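You operate a simulated robot arm through the tools that you are given. There is no shell and no other tool. Be economical: measure what you need, move in short steps, check, and stop when the job is done.

Carry out the task below with a simulated robot arm. There is one attempt and no reset: what you move stays moved.

TASK
Put the job card labelled "N2" from the top of the crate table and the blue nozzle from the top of the crate table in the blue tote.

It is judged by the outcome, as a careful person would: the job done as asked, and still so three seconds after it is handed in. It fails if anything else is knocked over, pushed out of place, dropped, spilled or broken.

THE ROBOT
A 7-joint arm with a two-finger parallel gripper, fixed in place. Base frame: the origin is at the foot of the arm, x ahead of it, y to its left, z up; the work surface is at about z = 0. Lengths are in m, angles in degrees, forces in N, time in s.
With the tool pointing down near the work surface it reaches from about 0.24 to 0.62 m from the base axis. Its first joint turns from -66.0 to 66.0 degrees. Payload 2.6 kg.
Tool frame: the origin (TCP) lies between the finger pads and is the grasp point; the fingertips stand 0.03 m ahead of it; z points along the fingers, y is the line along which they close. The gripper opens to 0.094 m. The fingers are 0.028 m wide and 0.01 m thick; the gripper's body (0.05 by 0.096 m) begins 0.055 m behind the TCP.
Orientation is that of the tool frame in the base frame, as a unit quaternion [x, y, z, w]. With the fingers straight down and closing along the base's y, the tool's x points along the base's -x, its y along +y and its z along -z.

THE INTERFACE
- The arm moves only by the tool servo_tool. Its argument "commands" is a list of rows, each an object of numbers (a shift or turn left out is 0, a gripper value left out holds the last): "x", "y", "z": the shift along the tool's x, y, z in units of 20 mm (1.0 is 20 mm); "ax", "ay", "az": the turn, a rotation vector about the tool's x, y, z in units of 4 degrees (1.0 is 4 degrees); "jaw": the finger opening in m, from 0 to 0.094. In form: [{"x": .., "y": .., "z": .., "ax": .., "ay": .., "az": .., "jaw": ..}, ...]. A call has 1 to 20 rows; each row shifts and turns the commanded pose from where the row before left it, along the tool's axes as they then stand. A call with a number of a shift or a turn outside -1 to 1 is refused whole. A row lasts 0.2 s, in which the tool goes at most 0.05 m and 8.6 degrees; a call with a longer step from one row to the next is refused whole, and so is a gripper value outside its range. A pose out of reach is approached as far as the arm can. The call stops where the force on the tool passes 40 N (or 10 N more than at its start, if that is more) or the arm is blocked; 0.2 s more then pass. The fingers move at their own pace (about 0.072 m/s each) and stop on an object; they squeeze with about 22 N. The grip force told is the motor's: it shows also when the fingers shut on nothing. Time passes only in rows, and 0.2 s behind the last, so rows that do not move let the fingers close. It gives the time, the measured TCP pose, the force on the tool (base axes), the opening and the grip force at its end, in the units of the frame above (readings bear some noise).
- Cameras (640 x 400 px; columns grow to the right, rows downward): "scene" is fixed at [0.0388, 0.4406, 0.5539]; the picture's right is [-0.71, -0.70, 0.00], its down [-0.46, 0.47, -0.76] and it looks along [0.53, -0.54, -0.65] (base axes); focal length 317 px, centre (320, 200). "wrist" rides on the gripper at [-0.037, 0, -0.058] in the tool frame; the picture's right is [0.00, -1.00, 0.00], its down [0.97, 0.00, -0.24] and it looks along [0.24, 0.00, 0.97] (tool axes); focal length 218 px, centre (320, 200).
- get_image(camera): a new picture of that camera. No time passes.
- probe_pixels(camera, pixels): there is no depth. For up to 12 entries [column, row, z] of the newest picture of that camera ("zoom" is the newest enlarged one), the place [x, y] in the base frame at which the ray of that pixel passes the height z, good to about 0.002 m. No time passes.
- zoom(camera, box): a new picture of the part [left, top, right, bottom] of that camera's present view, enlarged. No time passes.
- close_job(): hands the job in; it is judged then, once.

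Work in short steps. Measure before you move; look again where a grasp or a placing could have gone wrong, and mend it. You have 60 turns and 20 pictures in all, the two below and enlarged ones among them. Open the gripper and draw the arm clear of the work before you hand the job in, unless the task says otherwise; then end with one line.

The tools are called as name(argument=value, ...) on one line, values as JSON. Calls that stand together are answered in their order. servo_tool: Moves the arm, as the interface text tells. Its arguments: {"type":"object","properties":{"commands":{"type":"array","items":{"type":"object","properties":{"x":{"type":"number"},"y":{"type":"number"},"z":{"type":"number"},"ax":{"type":"number"},"ay":{"type":"number"},"az":{"type":"number"},"jaw":{"type":"number"}}}}},"required":["commands"]} The other tools are called the same way: get_image (camera) takes a picture; probe_pixels (camera, pixels) gives the place at which the rays of pixels pass given heights; zoom (camera, box) takes an enlarged picture of a part of a camera's view; close_job () hands the job in.

At the start:

```text
time_s: 0.0
tool_pos: [0.419, -0.1237, 0.2779]
tcp_rot: [0.0, 1.0, 0.0, 0.0]
force: [0.0, 0.6, 0.4]
finger_gap: 0.094
finger_force: 0.1
```

scene: 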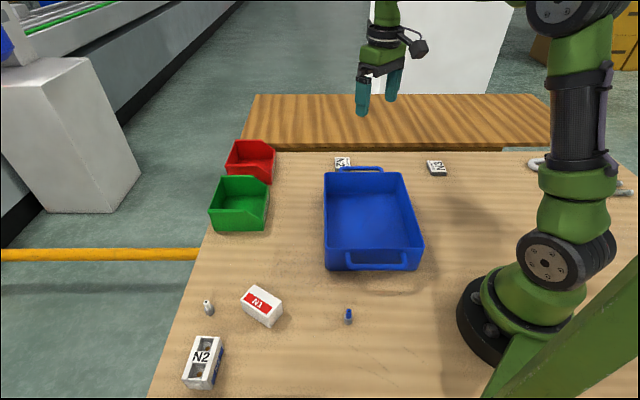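
wrist: 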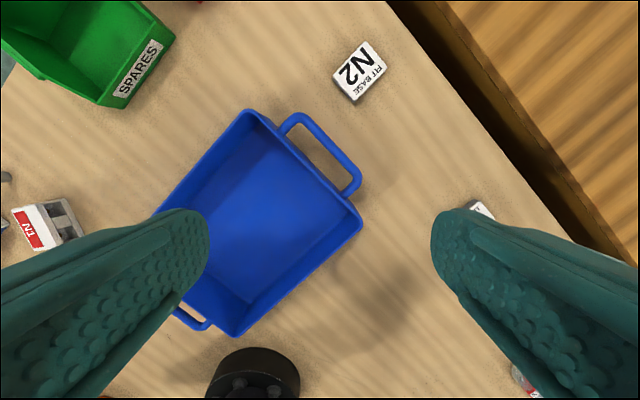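

I'll zoom in on the labelled objects to tell the job card N2 from the other N2-labelled items.

zoom(camera="scene", box=[170, 270, 370, 395])

zoom(camera="scene", box=[310, 130, 470, 230])

```text
3.20 times, centred on (270, 332) of scene
```

zoom: 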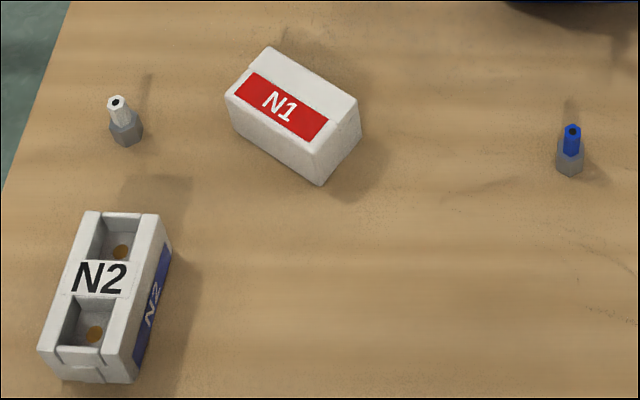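

```text
4.00 times, centred on (390, 180) of scene
```

zoom: 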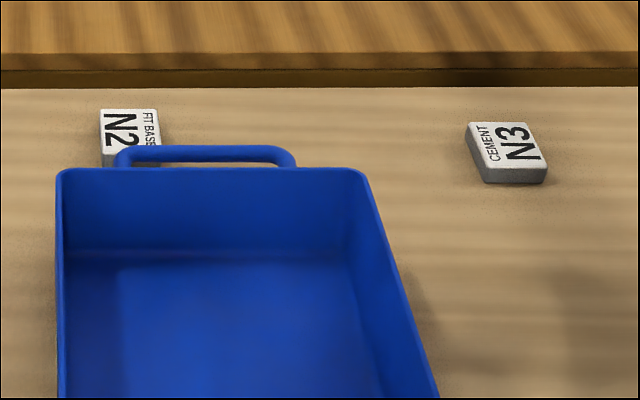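

The card "N2 FIT BASE" is at wrist px (360,72), and the blue nozzle at scene px (348,316). I'll probe the card corners, the nozzle and the tote.

probe_pixels(camera="wrist", pixels=[[333, 56, 0.015], [366, 41, 0.015], [387, 68, 0.015], [354, 101, 0.015], [247, 110, 0.07], [360, 222, 0.07], [236, 335, 0.07], [155, 212, 0.07], [297, 115, 0.07], [358, 185, 0.07]])

zoom(camera="wrist", box=[300, 20, 420, 120])

probe_pixels(camera="scene", pixels=[[348, 323, 0.0], [349, 312, 0.03], [348, 318, 0.01], [324, 172, 0.07], [404, 173, 0.07], [424, 247, 0.07], [327, 252, 0.07], [327, 270, 0.0], [415, 268, 0.0]])

```text
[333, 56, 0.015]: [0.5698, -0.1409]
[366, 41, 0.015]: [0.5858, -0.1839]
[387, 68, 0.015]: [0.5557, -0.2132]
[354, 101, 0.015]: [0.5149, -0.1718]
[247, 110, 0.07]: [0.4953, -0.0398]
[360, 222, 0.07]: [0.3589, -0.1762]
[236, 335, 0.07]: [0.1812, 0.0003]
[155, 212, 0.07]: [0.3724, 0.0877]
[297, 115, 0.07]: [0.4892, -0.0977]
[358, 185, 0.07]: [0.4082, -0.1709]
```

```text
4.00 times, centred on (360, 70) of wrist
```

zoom: 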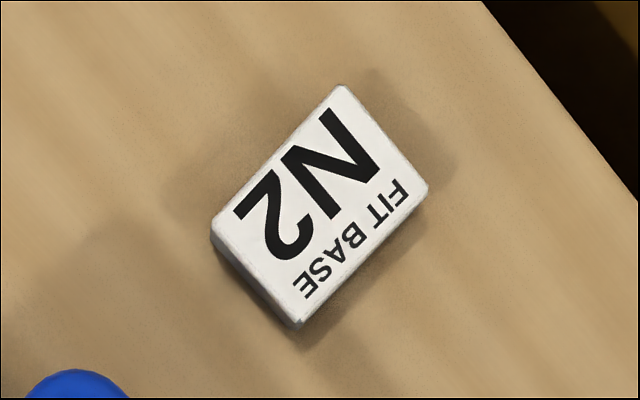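

```text
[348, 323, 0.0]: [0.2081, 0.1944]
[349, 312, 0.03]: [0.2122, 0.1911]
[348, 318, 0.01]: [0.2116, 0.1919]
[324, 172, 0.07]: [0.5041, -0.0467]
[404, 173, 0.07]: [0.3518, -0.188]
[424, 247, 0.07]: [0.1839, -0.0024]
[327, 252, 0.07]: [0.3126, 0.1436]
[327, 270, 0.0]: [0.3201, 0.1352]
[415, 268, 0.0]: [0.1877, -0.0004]
```

probe_pixels(camera="zoom", pixels=[[212, 215, 0.015], [342, 85, 0.015], [428, 190, 0.015], [298, 322, 0.015], [212, 236, 0.0], [298, 330, 0.0]])

probe_pixels(camera="scene", pixels=[[335, 157, 0.015], [348, 157, 0.015], [335, 157, 0.01], [348, 157, 0.01], [335, 157, 0.02], [348, 157, 0.02]])

```text
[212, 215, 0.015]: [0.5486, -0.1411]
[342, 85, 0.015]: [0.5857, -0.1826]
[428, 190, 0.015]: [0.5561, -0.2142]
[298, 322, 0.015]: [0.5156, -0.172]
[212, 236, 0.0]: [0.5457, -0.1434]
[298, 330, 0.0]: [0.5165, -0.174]
```

```text
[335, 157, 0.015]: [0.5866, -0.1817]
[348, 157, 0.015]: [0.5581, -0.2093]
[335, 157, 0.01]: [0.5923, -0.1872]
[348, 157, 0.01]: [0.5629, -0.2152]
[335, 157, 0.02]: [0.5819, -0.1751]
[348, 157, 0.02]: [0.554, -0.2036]
```

The N2 card's top is at z≈0.014, centred at (0.5515,-0.1775). Its short side (43 mm) runs along (0.69,0.72). I move above it at z≈0.15 and turn 43.5° so the fingers close across that side.

servo_tool(commands=[{"x": -0.828, "y": -0.336, "z": 0.8}, {"x": -0.828, "y": -0.336, "z": 0.8}, {"x": -0.828, "y": -0.336, "z": 0.8}, {"x": -0.828, "y": -0.336, "z": 0.8}, {"x": -0.828, "y": -0.336, "z": 0.8}, {"x": -0.828, "y": -0.336, "z": 0.8}, {"x": -0.828, "y": -0.336, "z": 0.8}, {"x": -0.828, "y": -0.336, "z": 0.8}, {"az": 0.989}, {"az": 0.989}, {"az": 0.989}, {"az": 0.989}, {"az": 0.989}, {"az": 0.989}, {"az": 0.989}, {"az": 0.989}, {"az": 0.989}, {"az": 0.989}])

servo_tool(commands=[{"az": 0.989}, {}])

get_image(camera="wrist")

```text
time_s: 3.8
tool_pos: [0.5513, -0.1763, 0.1498]
tcp_rot: [0.339, 0.941, 0.0, 0.0]
force: [0.6, -0.6, -0.1]
finger_gap: 0.0939
finger_force: 0.1
```

```text
time_s: 4.4
tool_pos: [0.5511, -0.177, 0.1495]
tcp_rot: [0.371, 0.929, -0.001, 0.0]
force: [0.1, -0.2, 0.5]
finger_gap: 0.0941
finger_force: 0.1
```

```text
14 pictures are left
```

wrist: 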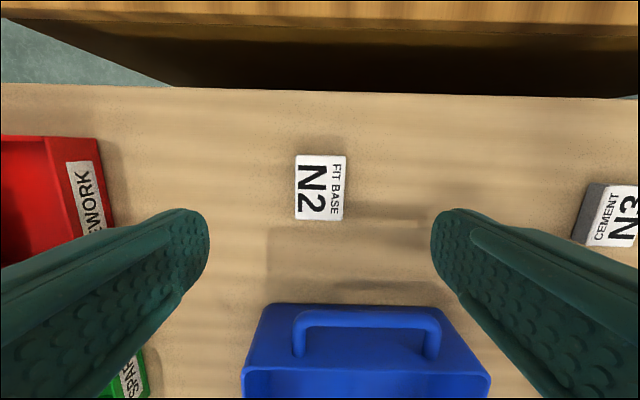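

probe_pixels(camera="wrist", pixels=[[295, 155, 0.014], [347, 155, 0.014], [344, 220, 0.014], [295, 219, 0.014], [97, 140, 0.06], [115, 235, 0.0], [330, 310, 0.06], [575, 235, 0.0], [320, 302, 0.06]])

```text
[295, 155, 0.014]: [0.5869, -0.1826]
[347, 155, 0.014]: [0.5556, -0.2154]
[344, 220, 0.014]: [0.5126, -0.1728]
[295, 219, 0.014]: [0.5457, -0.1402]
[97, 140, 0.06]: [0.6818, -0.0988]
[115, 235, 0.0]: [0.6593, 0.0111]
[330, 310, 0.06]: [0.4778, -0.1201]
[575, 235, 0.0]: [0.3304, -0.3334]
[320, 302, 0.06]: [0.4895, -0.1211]
```

The card is centred at (0.550,-0.178), directly under the tool, and the tote handle and red bin are clear. I descend until the fingertips are about 4 mm above the table, then close.

servo_tool(commands=[{"z": 0.8, "jaw": 0.08}, {"z": 0.8}, {"z": 0.8}, {"z": 0.8}, {"z": 0.8}, {"z": 0.6}, {"z": 0.6}, {"z": 0.5}, {}, {"jaw": 0.02}, {}, {}, {}])

```text
time_s: 7.2
tool_pos: [0.5523, -0.177, 0.0366]
tcp_rot: [0.372, 0.928, 0.001, 0.0]
force: [-0.6, 0.1, -0.3]
finger_gap: 0.0441
finger_force: 21.7
```

The gap stopped at 44 mm with 21.7 N, so the card is held. I lift it and carry it over the tote to about (0.37,-0.05).

servo_tool(commands=[{"z": -0.5}, {"z": -0.8}, {"z": -0.9}, {"z": -0.9}, {"z": -0.9}, {"z": -0.9}, {"z": -0.9}, {"x": 0.9, "y": -0.14}, {"x": 0.9, "y": -0.14}, {"x": 0.9, "y": -0.14}, {"x": 0.9, "y": -0.14}, {"x": 0.9, "y": -0.14}, {"x": 0.9, "y": -0.14}, {"x": 0.9, "y": -0.14}, {"x": 0.9, "y": -0.14}, {"x": 0.9, "y": -0.14}, {"x": 0.9, "y": -0.14}, {"x": 0.9, "y": -0.14}, {"x": 0.9, "y": -0.14}, {}])

get_image(camera="scene")

get_image(camera="wrist")

```text
time_s: 11.4
tool_pos: [0.3712, -0.0524, 0.1516]
tcp_rot: [0.371, 0.929, -0.001, 0.0]
force: [-0.6, -0.7, -1.0]
finger_gap: 0.0438
finger_force: 22.5
```

```text
13 pictures are left
```

scene: 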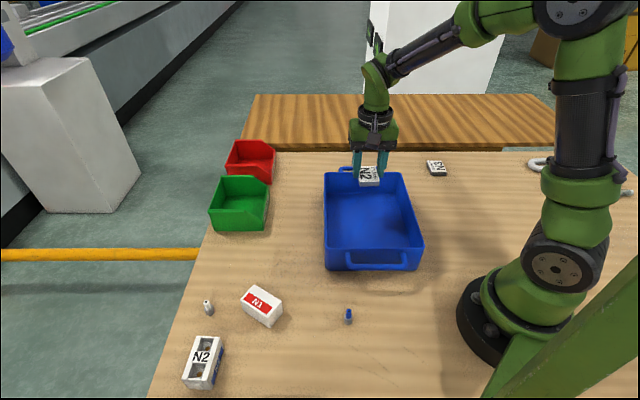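

```text
12 pictures are left
```

wrist: 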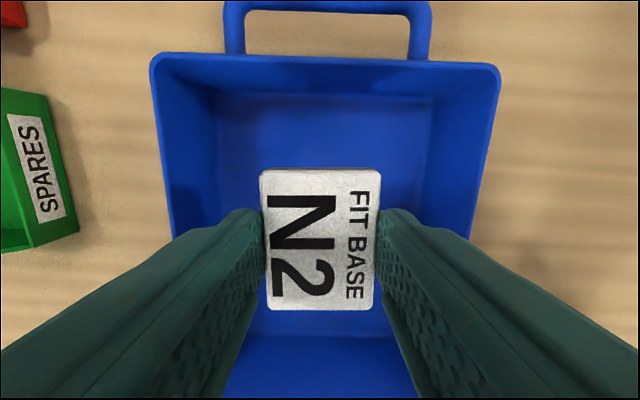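

The card hangs inside the tote's outline. I lower it to just above the floor and open slightly.

servo_tool(commands=[{"z": 0.8}, {"z": 0.8}, {"z": 0.8}, {"z": 0.8}, {"z": 0.7}, {"z": 0.5}, {"z": 0.4}, {"z": 0.3}, {"z": 0.15}, {}])

```text
time_s: 13.6
tool_pos: [0.3715, -0.0529, 0.0473]
tcp_rot: [0.371, 0.929, 0.0, 0.0]
force: [-0.6, 0.1, 0.1]
finger_gap: 0.0439
finger_force: 21.7
```

servo_tool(commands=[{"z": 0.1}, {"z": 0.1}, {}])

```text
time_s: 14.4
tool_pos: [0.3718, -0.0532, 0.0428]
tcp_rot: [0.371, 0.928, 0.0, 0.0]
force: [-0.8, -0.6, -0.5]
finger_gap: 0.0438
finger_force: 22.1
```

Clearance to the floor is only a few mm. I release, rise to about z 0.2, and move toward the nozzle at (0.211,0.192).

servo_tool(commands=[{"jaw": 0.066}, {}, {"z": -0.5}, {"z": -1}, {"z": -1}, {"z": -1}, {"z": -1}, {"z": -1}, {"z": -1}, {"z": -0.9}, {"x": 1, "y": 0.23}, {"x": 1, "y": 0.23}, {"x": 1, "y": 0.23}, {"x": 1, "y": 0.23}, {"x": 1, "y": 0.23}, {"x": 1, "y": 0.23}, {}])

servo_tool(commands=[{"x": 1, "y": 0.23}, {"x": 1, "y": 0.23}, {"x": 1, "y": 0.23}, {"x": 1, "y": 0.23}, {"x": 1, "y": 0.23}, {"x": 1, "y": 0.23}, {"x": 1, "y": 0.23}, {}])

get_image(camera="wrist")

get_image(camera="scene")

```text
time_s: 18.0
tool_pos: [0.3034, 0.0504, 0.1899]
tcp_rot: [0.371, 0.929, 0.0, 0.0]
force: [-0.7, 0.6, 0.6]
finger_gap: 0.066
finger_force: 0.0
```

```text
time_s: 19.8
tool_pos: [0.2255, 0.1703, 0.1907]
tcp_rot: [0.371, 0.929, 0.0, 0.0]
force: [-0.3, -0.2, -0.6]
finger_gap: 0.0661
finger_force: 0.1
```

```text
11 pictures are left
```

wrist: 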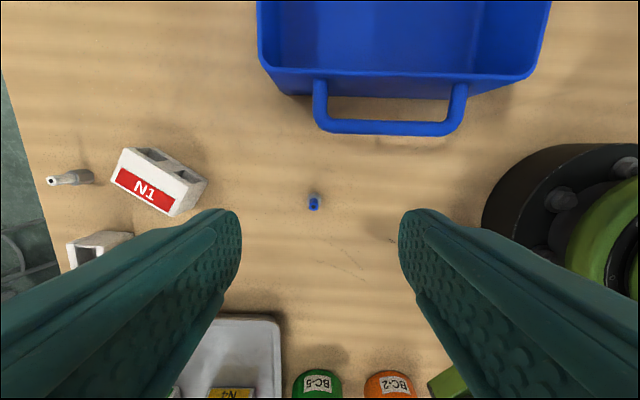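

```text
10 pictures are left
```

scene: 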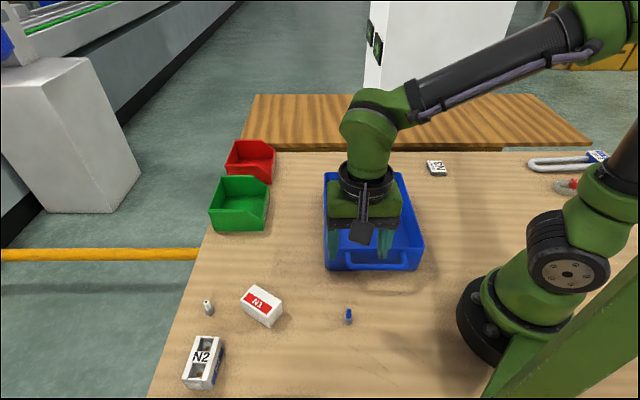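

The nozzle shows at wrist px (314,200). I zoom in to place it exactly and check the clearances.

zoom(camera="wrist", box=[274, 172, 354, 222])

probe_pixels(camera="wrist", pixels=[[314, 205, 0.03], [314, 205, 0.025], [313, 197, 0.0], [313, 197, 0.01], [314, 205, 0.02], [390, 135, 0.06], [318, 370, 0.05], [390, 372, 0.05], [205, 185, 0.03], [280, 320, 0.03]])

zoom(camera="scene", box=[324, 300, 372, 330])

```text
8.00 times, centred on (314, 197) of wrist
```

zoom: 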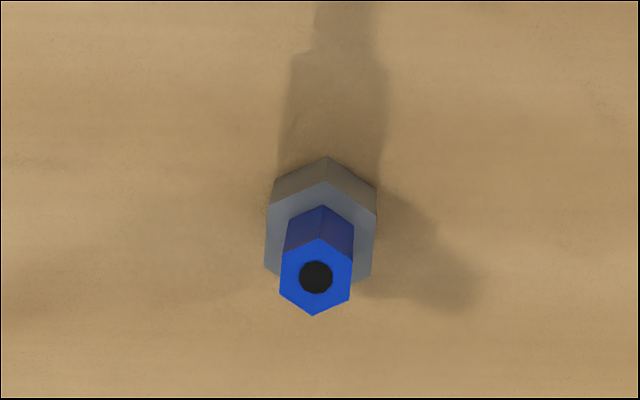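

```text
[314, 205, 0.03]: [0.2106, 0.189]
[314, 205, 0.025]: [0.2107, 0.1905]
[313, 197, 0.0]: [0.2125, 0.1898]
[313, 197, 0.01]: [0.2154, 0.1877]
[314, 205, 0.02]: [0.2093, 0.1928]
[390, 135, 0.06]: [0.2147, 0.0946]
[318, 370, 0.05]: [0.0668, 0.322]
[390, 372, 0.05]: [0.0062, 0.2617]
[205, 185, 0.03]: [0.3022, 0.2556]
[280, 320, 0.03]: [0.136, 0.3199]
```

```text
13.33 times, centred on (348, 315) of scene
```

zoom: 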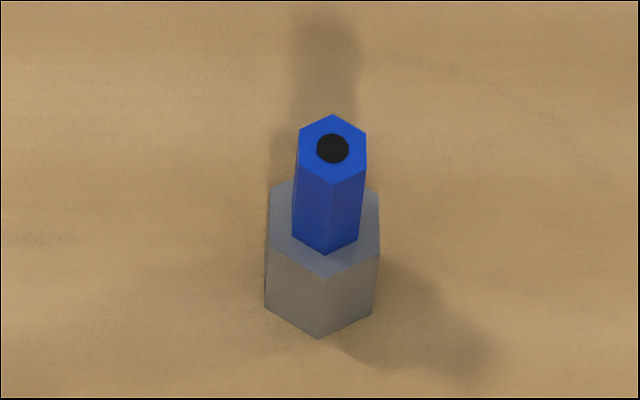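

probe_pixels(camera="zoom", pixels=[[333, 148, 0.025], [333, 148, 0.03], [333, 148, 0.035], [333, 148, 0.04], [320, 225, 0.01], [320, 225, 0.015], [320, 225, 0.02]])

probe_pixels(camera="wrist", pixels=[[313.5, 206.6, 0.025], [313.5, 206.6, 0.03], [313.5, 206.6, 0.035], [313.5, 206.6, 0.04], [314, 201.2, 0.01], [314, 201.2, 0.015], [314, 201.2, 0.02]])

```text
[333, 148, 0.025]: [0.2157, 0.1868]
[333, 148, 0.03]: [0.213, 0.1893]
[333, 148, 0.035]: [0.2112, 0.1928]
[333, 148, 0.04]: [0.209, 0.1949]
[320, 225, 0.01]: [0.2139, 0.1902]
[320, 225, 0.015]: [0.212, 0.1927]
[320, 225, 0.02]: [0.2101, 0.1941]
```

```text
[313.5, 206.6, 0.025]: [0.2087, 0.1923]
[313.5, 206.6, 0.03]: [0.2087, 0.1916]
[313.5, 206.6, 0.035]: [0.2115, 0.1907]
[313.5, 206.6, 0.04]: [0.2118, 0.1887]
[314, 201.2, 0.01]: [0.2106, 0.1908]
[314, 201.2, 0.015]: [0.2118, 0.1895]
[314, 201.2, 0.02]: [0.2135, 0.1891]
```

The nozzle is centred at (0.2115,0.191), about 34 mm tall with a 14 mm base, and its hex flats face the fingers. Before descending I measure the near tote handle's height, since the wrist camera comes down near it.

probe_pixels(camera="scene", pixels=[[346, 263, 0.04], [346, 263, 0.06], [346, 263, 0.08], [407, 263, 0.04], [407, 263, 0.06], [407, 263, 0.08]])

probe_pixels(camera="wrist", pixels=[[317, 127, 0.04], [317, 127, 0.06], [317, 127, 0.08], [462, 127, 0.04], [462, 127, 0.06], [462, 127, 0.08]])

```text
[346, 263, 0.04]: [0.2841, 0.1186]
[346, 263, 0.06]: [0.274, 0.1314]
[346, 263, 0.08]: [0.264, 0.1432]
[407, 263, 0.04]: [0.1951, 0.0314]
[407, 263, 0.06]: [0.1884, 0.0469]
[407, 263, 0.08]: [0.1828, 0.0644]
```

```text
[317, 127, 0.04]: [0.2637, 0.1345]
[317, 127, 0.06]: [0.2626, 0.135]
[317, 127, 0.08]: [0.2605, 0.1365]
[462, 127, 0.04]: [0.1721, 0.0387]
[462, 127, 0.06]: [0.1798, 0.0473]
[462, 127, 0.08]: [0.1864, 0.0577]
```

The handle is at z≈0.07, about 75 mm from the nozzle along tool x, which clears the camera. I align over the nozzle and descend part way.

servo_tool(commands=[{"x": 0.61, "y": 0.135, "jaw": 0.06}, {"x": 0.61, "y": 0.135}, {"z": 0.8}, {"z": 0.8}, {"z": 0.8}, {"z": 0.8}, {"z": 0.8}, {}])

get_image(camera="wrist")

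```text
time_s: 21.6
tool_pos: [0.2103, 0.1891, 0.1107]
tcp_rot: [0.371, 0.928, -0.001, 0.0]
force: [0.1, -0.5, -0.4]
finger_gap: 0.0599
finger_force: 0.0
```

```text
7 pictures are left
```

wrist: 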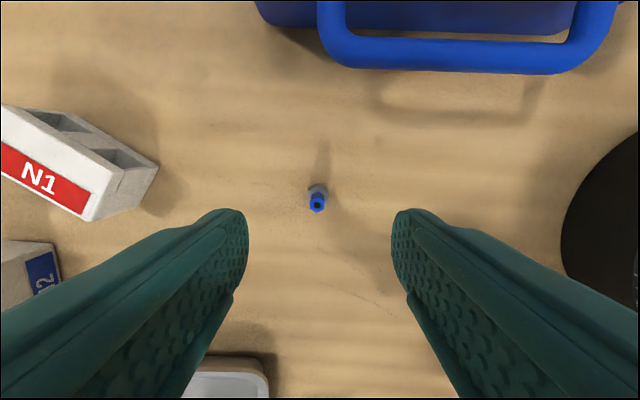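

The nozzle at (317,204) matches the predicted position under the TCP (320,205). I descend to z≈0.035 and close.

servo_tool(commands=[{"z": 0.8}, {"z": 0.8}, {"z": 0.8}, {"z": 0.7}, {"z": 0.6}, {}, {"jaw": 0.03}, {"jaw": 0.02}, {"jaw": 0.005}, {}, {}])

```text
time_s: 24.0
tool_pos: [0.2119, 0.1894, 0.0377]
tcp_rot: [0.371, 0.929, 0.0, 0.0]
force: [0.1, 0.2, -0.5]
finger_gap: 0.0139
finger_force: 22.1
```

The gap stopped at 14 mm, so the nozzle base is gripped. I lift it and carry it to the empty near half of the tote, at about (0.308,0.014).

servo_tool(commands=[{"z": -0.5}, {"z": -0.8}, {"z": -1}, {"z": -1}, {"z": -1}, {"z": -1}, {"z": -1}, {}, {"x": -0.95, "y": -0.305}, {"x": -0.95, "y": -0.305}, {"x": -0.95, "y": -0.305}, {"x": -0.95, "y": -0.305}, {"x": -0.95, "y": -0.305}, {"x": -0.95, "y": -0.305}, {"x": -0.95, "y": -0.305}, {"x": -0.95, "y": -0.305}, {"x": -0.95, "y": -0.305}, {"x": -0.95, "y": -0.305}])

get_image(camera="wrist")

```text
time_s: 27.8
tool_pos: [0.3073, 0.0149, 0.163]
tcp_rot: [0.371, 0.929, 0.0, 0.001]
force: [0.2, -0.1, 1.0]
finger_gap: 0.0137
finger_force: 21.9
```

```text
6 pictures are left
```

wrist: 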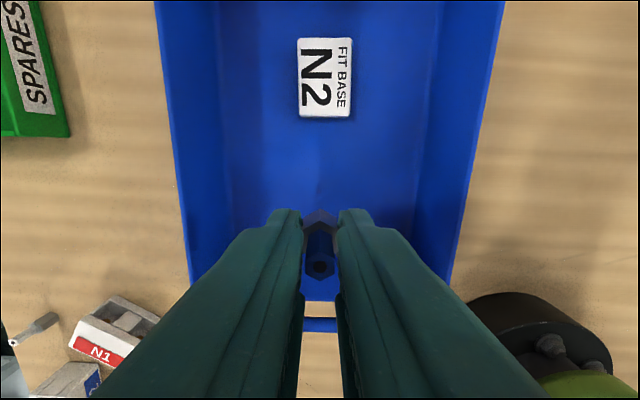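

The nozzle is held upright, the card lies flat in the tote, and the spot below is clear. I lower in decreasing steps.

servo_tool(commands=[{"z": 0.9}, {"z": 0.9}, {"z": 0.9}, {"z": 0.9}, {"z": 0.9}, {"z": 0.7}, {"z": 0.4}, {"z": 0.2}, {"z": 0.1}, {"z": 0.1}, {}])

```text
time_s: 30.2
tool_pos: [0.3054, 0.0153, 0.044]
tcp_rot: [0.37, 0.929, 0.0, 0.0]
force: [-0.5, 0.3, 0.2]
finger_gap: 0.0137
finger_force: 21.2
```

servo_tool(commands=[{"z": 0.05}, {"z": 0.05}, {"z": 0.05}, {}])

```text
time_s: 31.2
tool_pos: [0.308, 0.0157, 0.0414]
tcp_rot: [0.37, 0.929, 0.0, 0.001]
force: [-2.2, 1.3, 16.8]
finger_gap: 0.014
finger_force: 21.5
```

The 16.8 N upward force means the nozzle base is on the tote floor. I back off slightly, open, and rise.

servo_tool(commands=[{"z": -0.07}, {"jaw": 0.03}, {"jaw": 0.045}, {}, {"z": -0.4}, {"z": -0.8}, {"z": -1}, {"z": -1}, {"z": -1}, {"z": -1}, {"z": -1}, {"z": -1}, {}])

get_image(camera="wrist")

```text
time_s: 34.0
tool_pos: [0.3064, 0.0143, 0.1872]
tcp_rot: [0.371, 0.928, 0.0, 0.0]
force: [-1.0, 0.2, 1.2]
finger_gap: 0.0452
finger_force: 0.1
```

```text
5 pictures are left
```

wrist: 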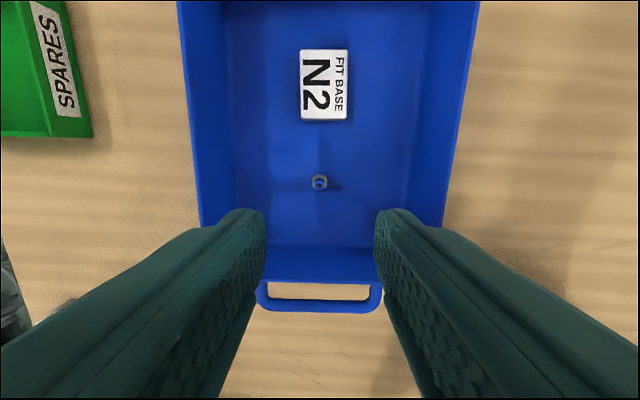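

The card and the upright nozzle are both in the tote. I move the arm up and clear, then check the scene.

servo_tool(commands=[{"z": -1}, {"z": -1}, {"z": -1}, {"z": -1}, {"x": -0.8, "y": -0.8, "jaw": 0.09}, {"x": -0.8, "y": -0.8}, {"x": -0.8, "y": -0.8}, {"x": -0.8, "y": -0.8}, {"x": -0.8, "y": -0.8}, {"y": -0.9}, {"y": -0.9}, {"y": -0.9}, {}])

get_image(camera="scene")

```text
time_s: 36.8
tool_pos: [0.272, -0.1374, 0.2658]
tcp_rot: [0.372, 0.928, 0.0, 0.001]
force: [0.7, -0.7, 0.5]
finger_gap: 0.09
finger_force: 0.0
```

```text
4 pictures are left
```

scene: 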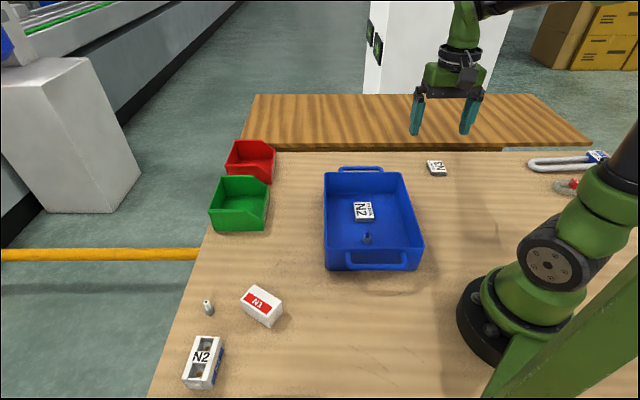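

Both items are in the tote, nothing else has moved, and the arm is clear.

close_job()

```text
The job is handed in.
```

The N2 job card and the blue nozzle are both in the blue tote, nothing else was moved, and the job is handed in.
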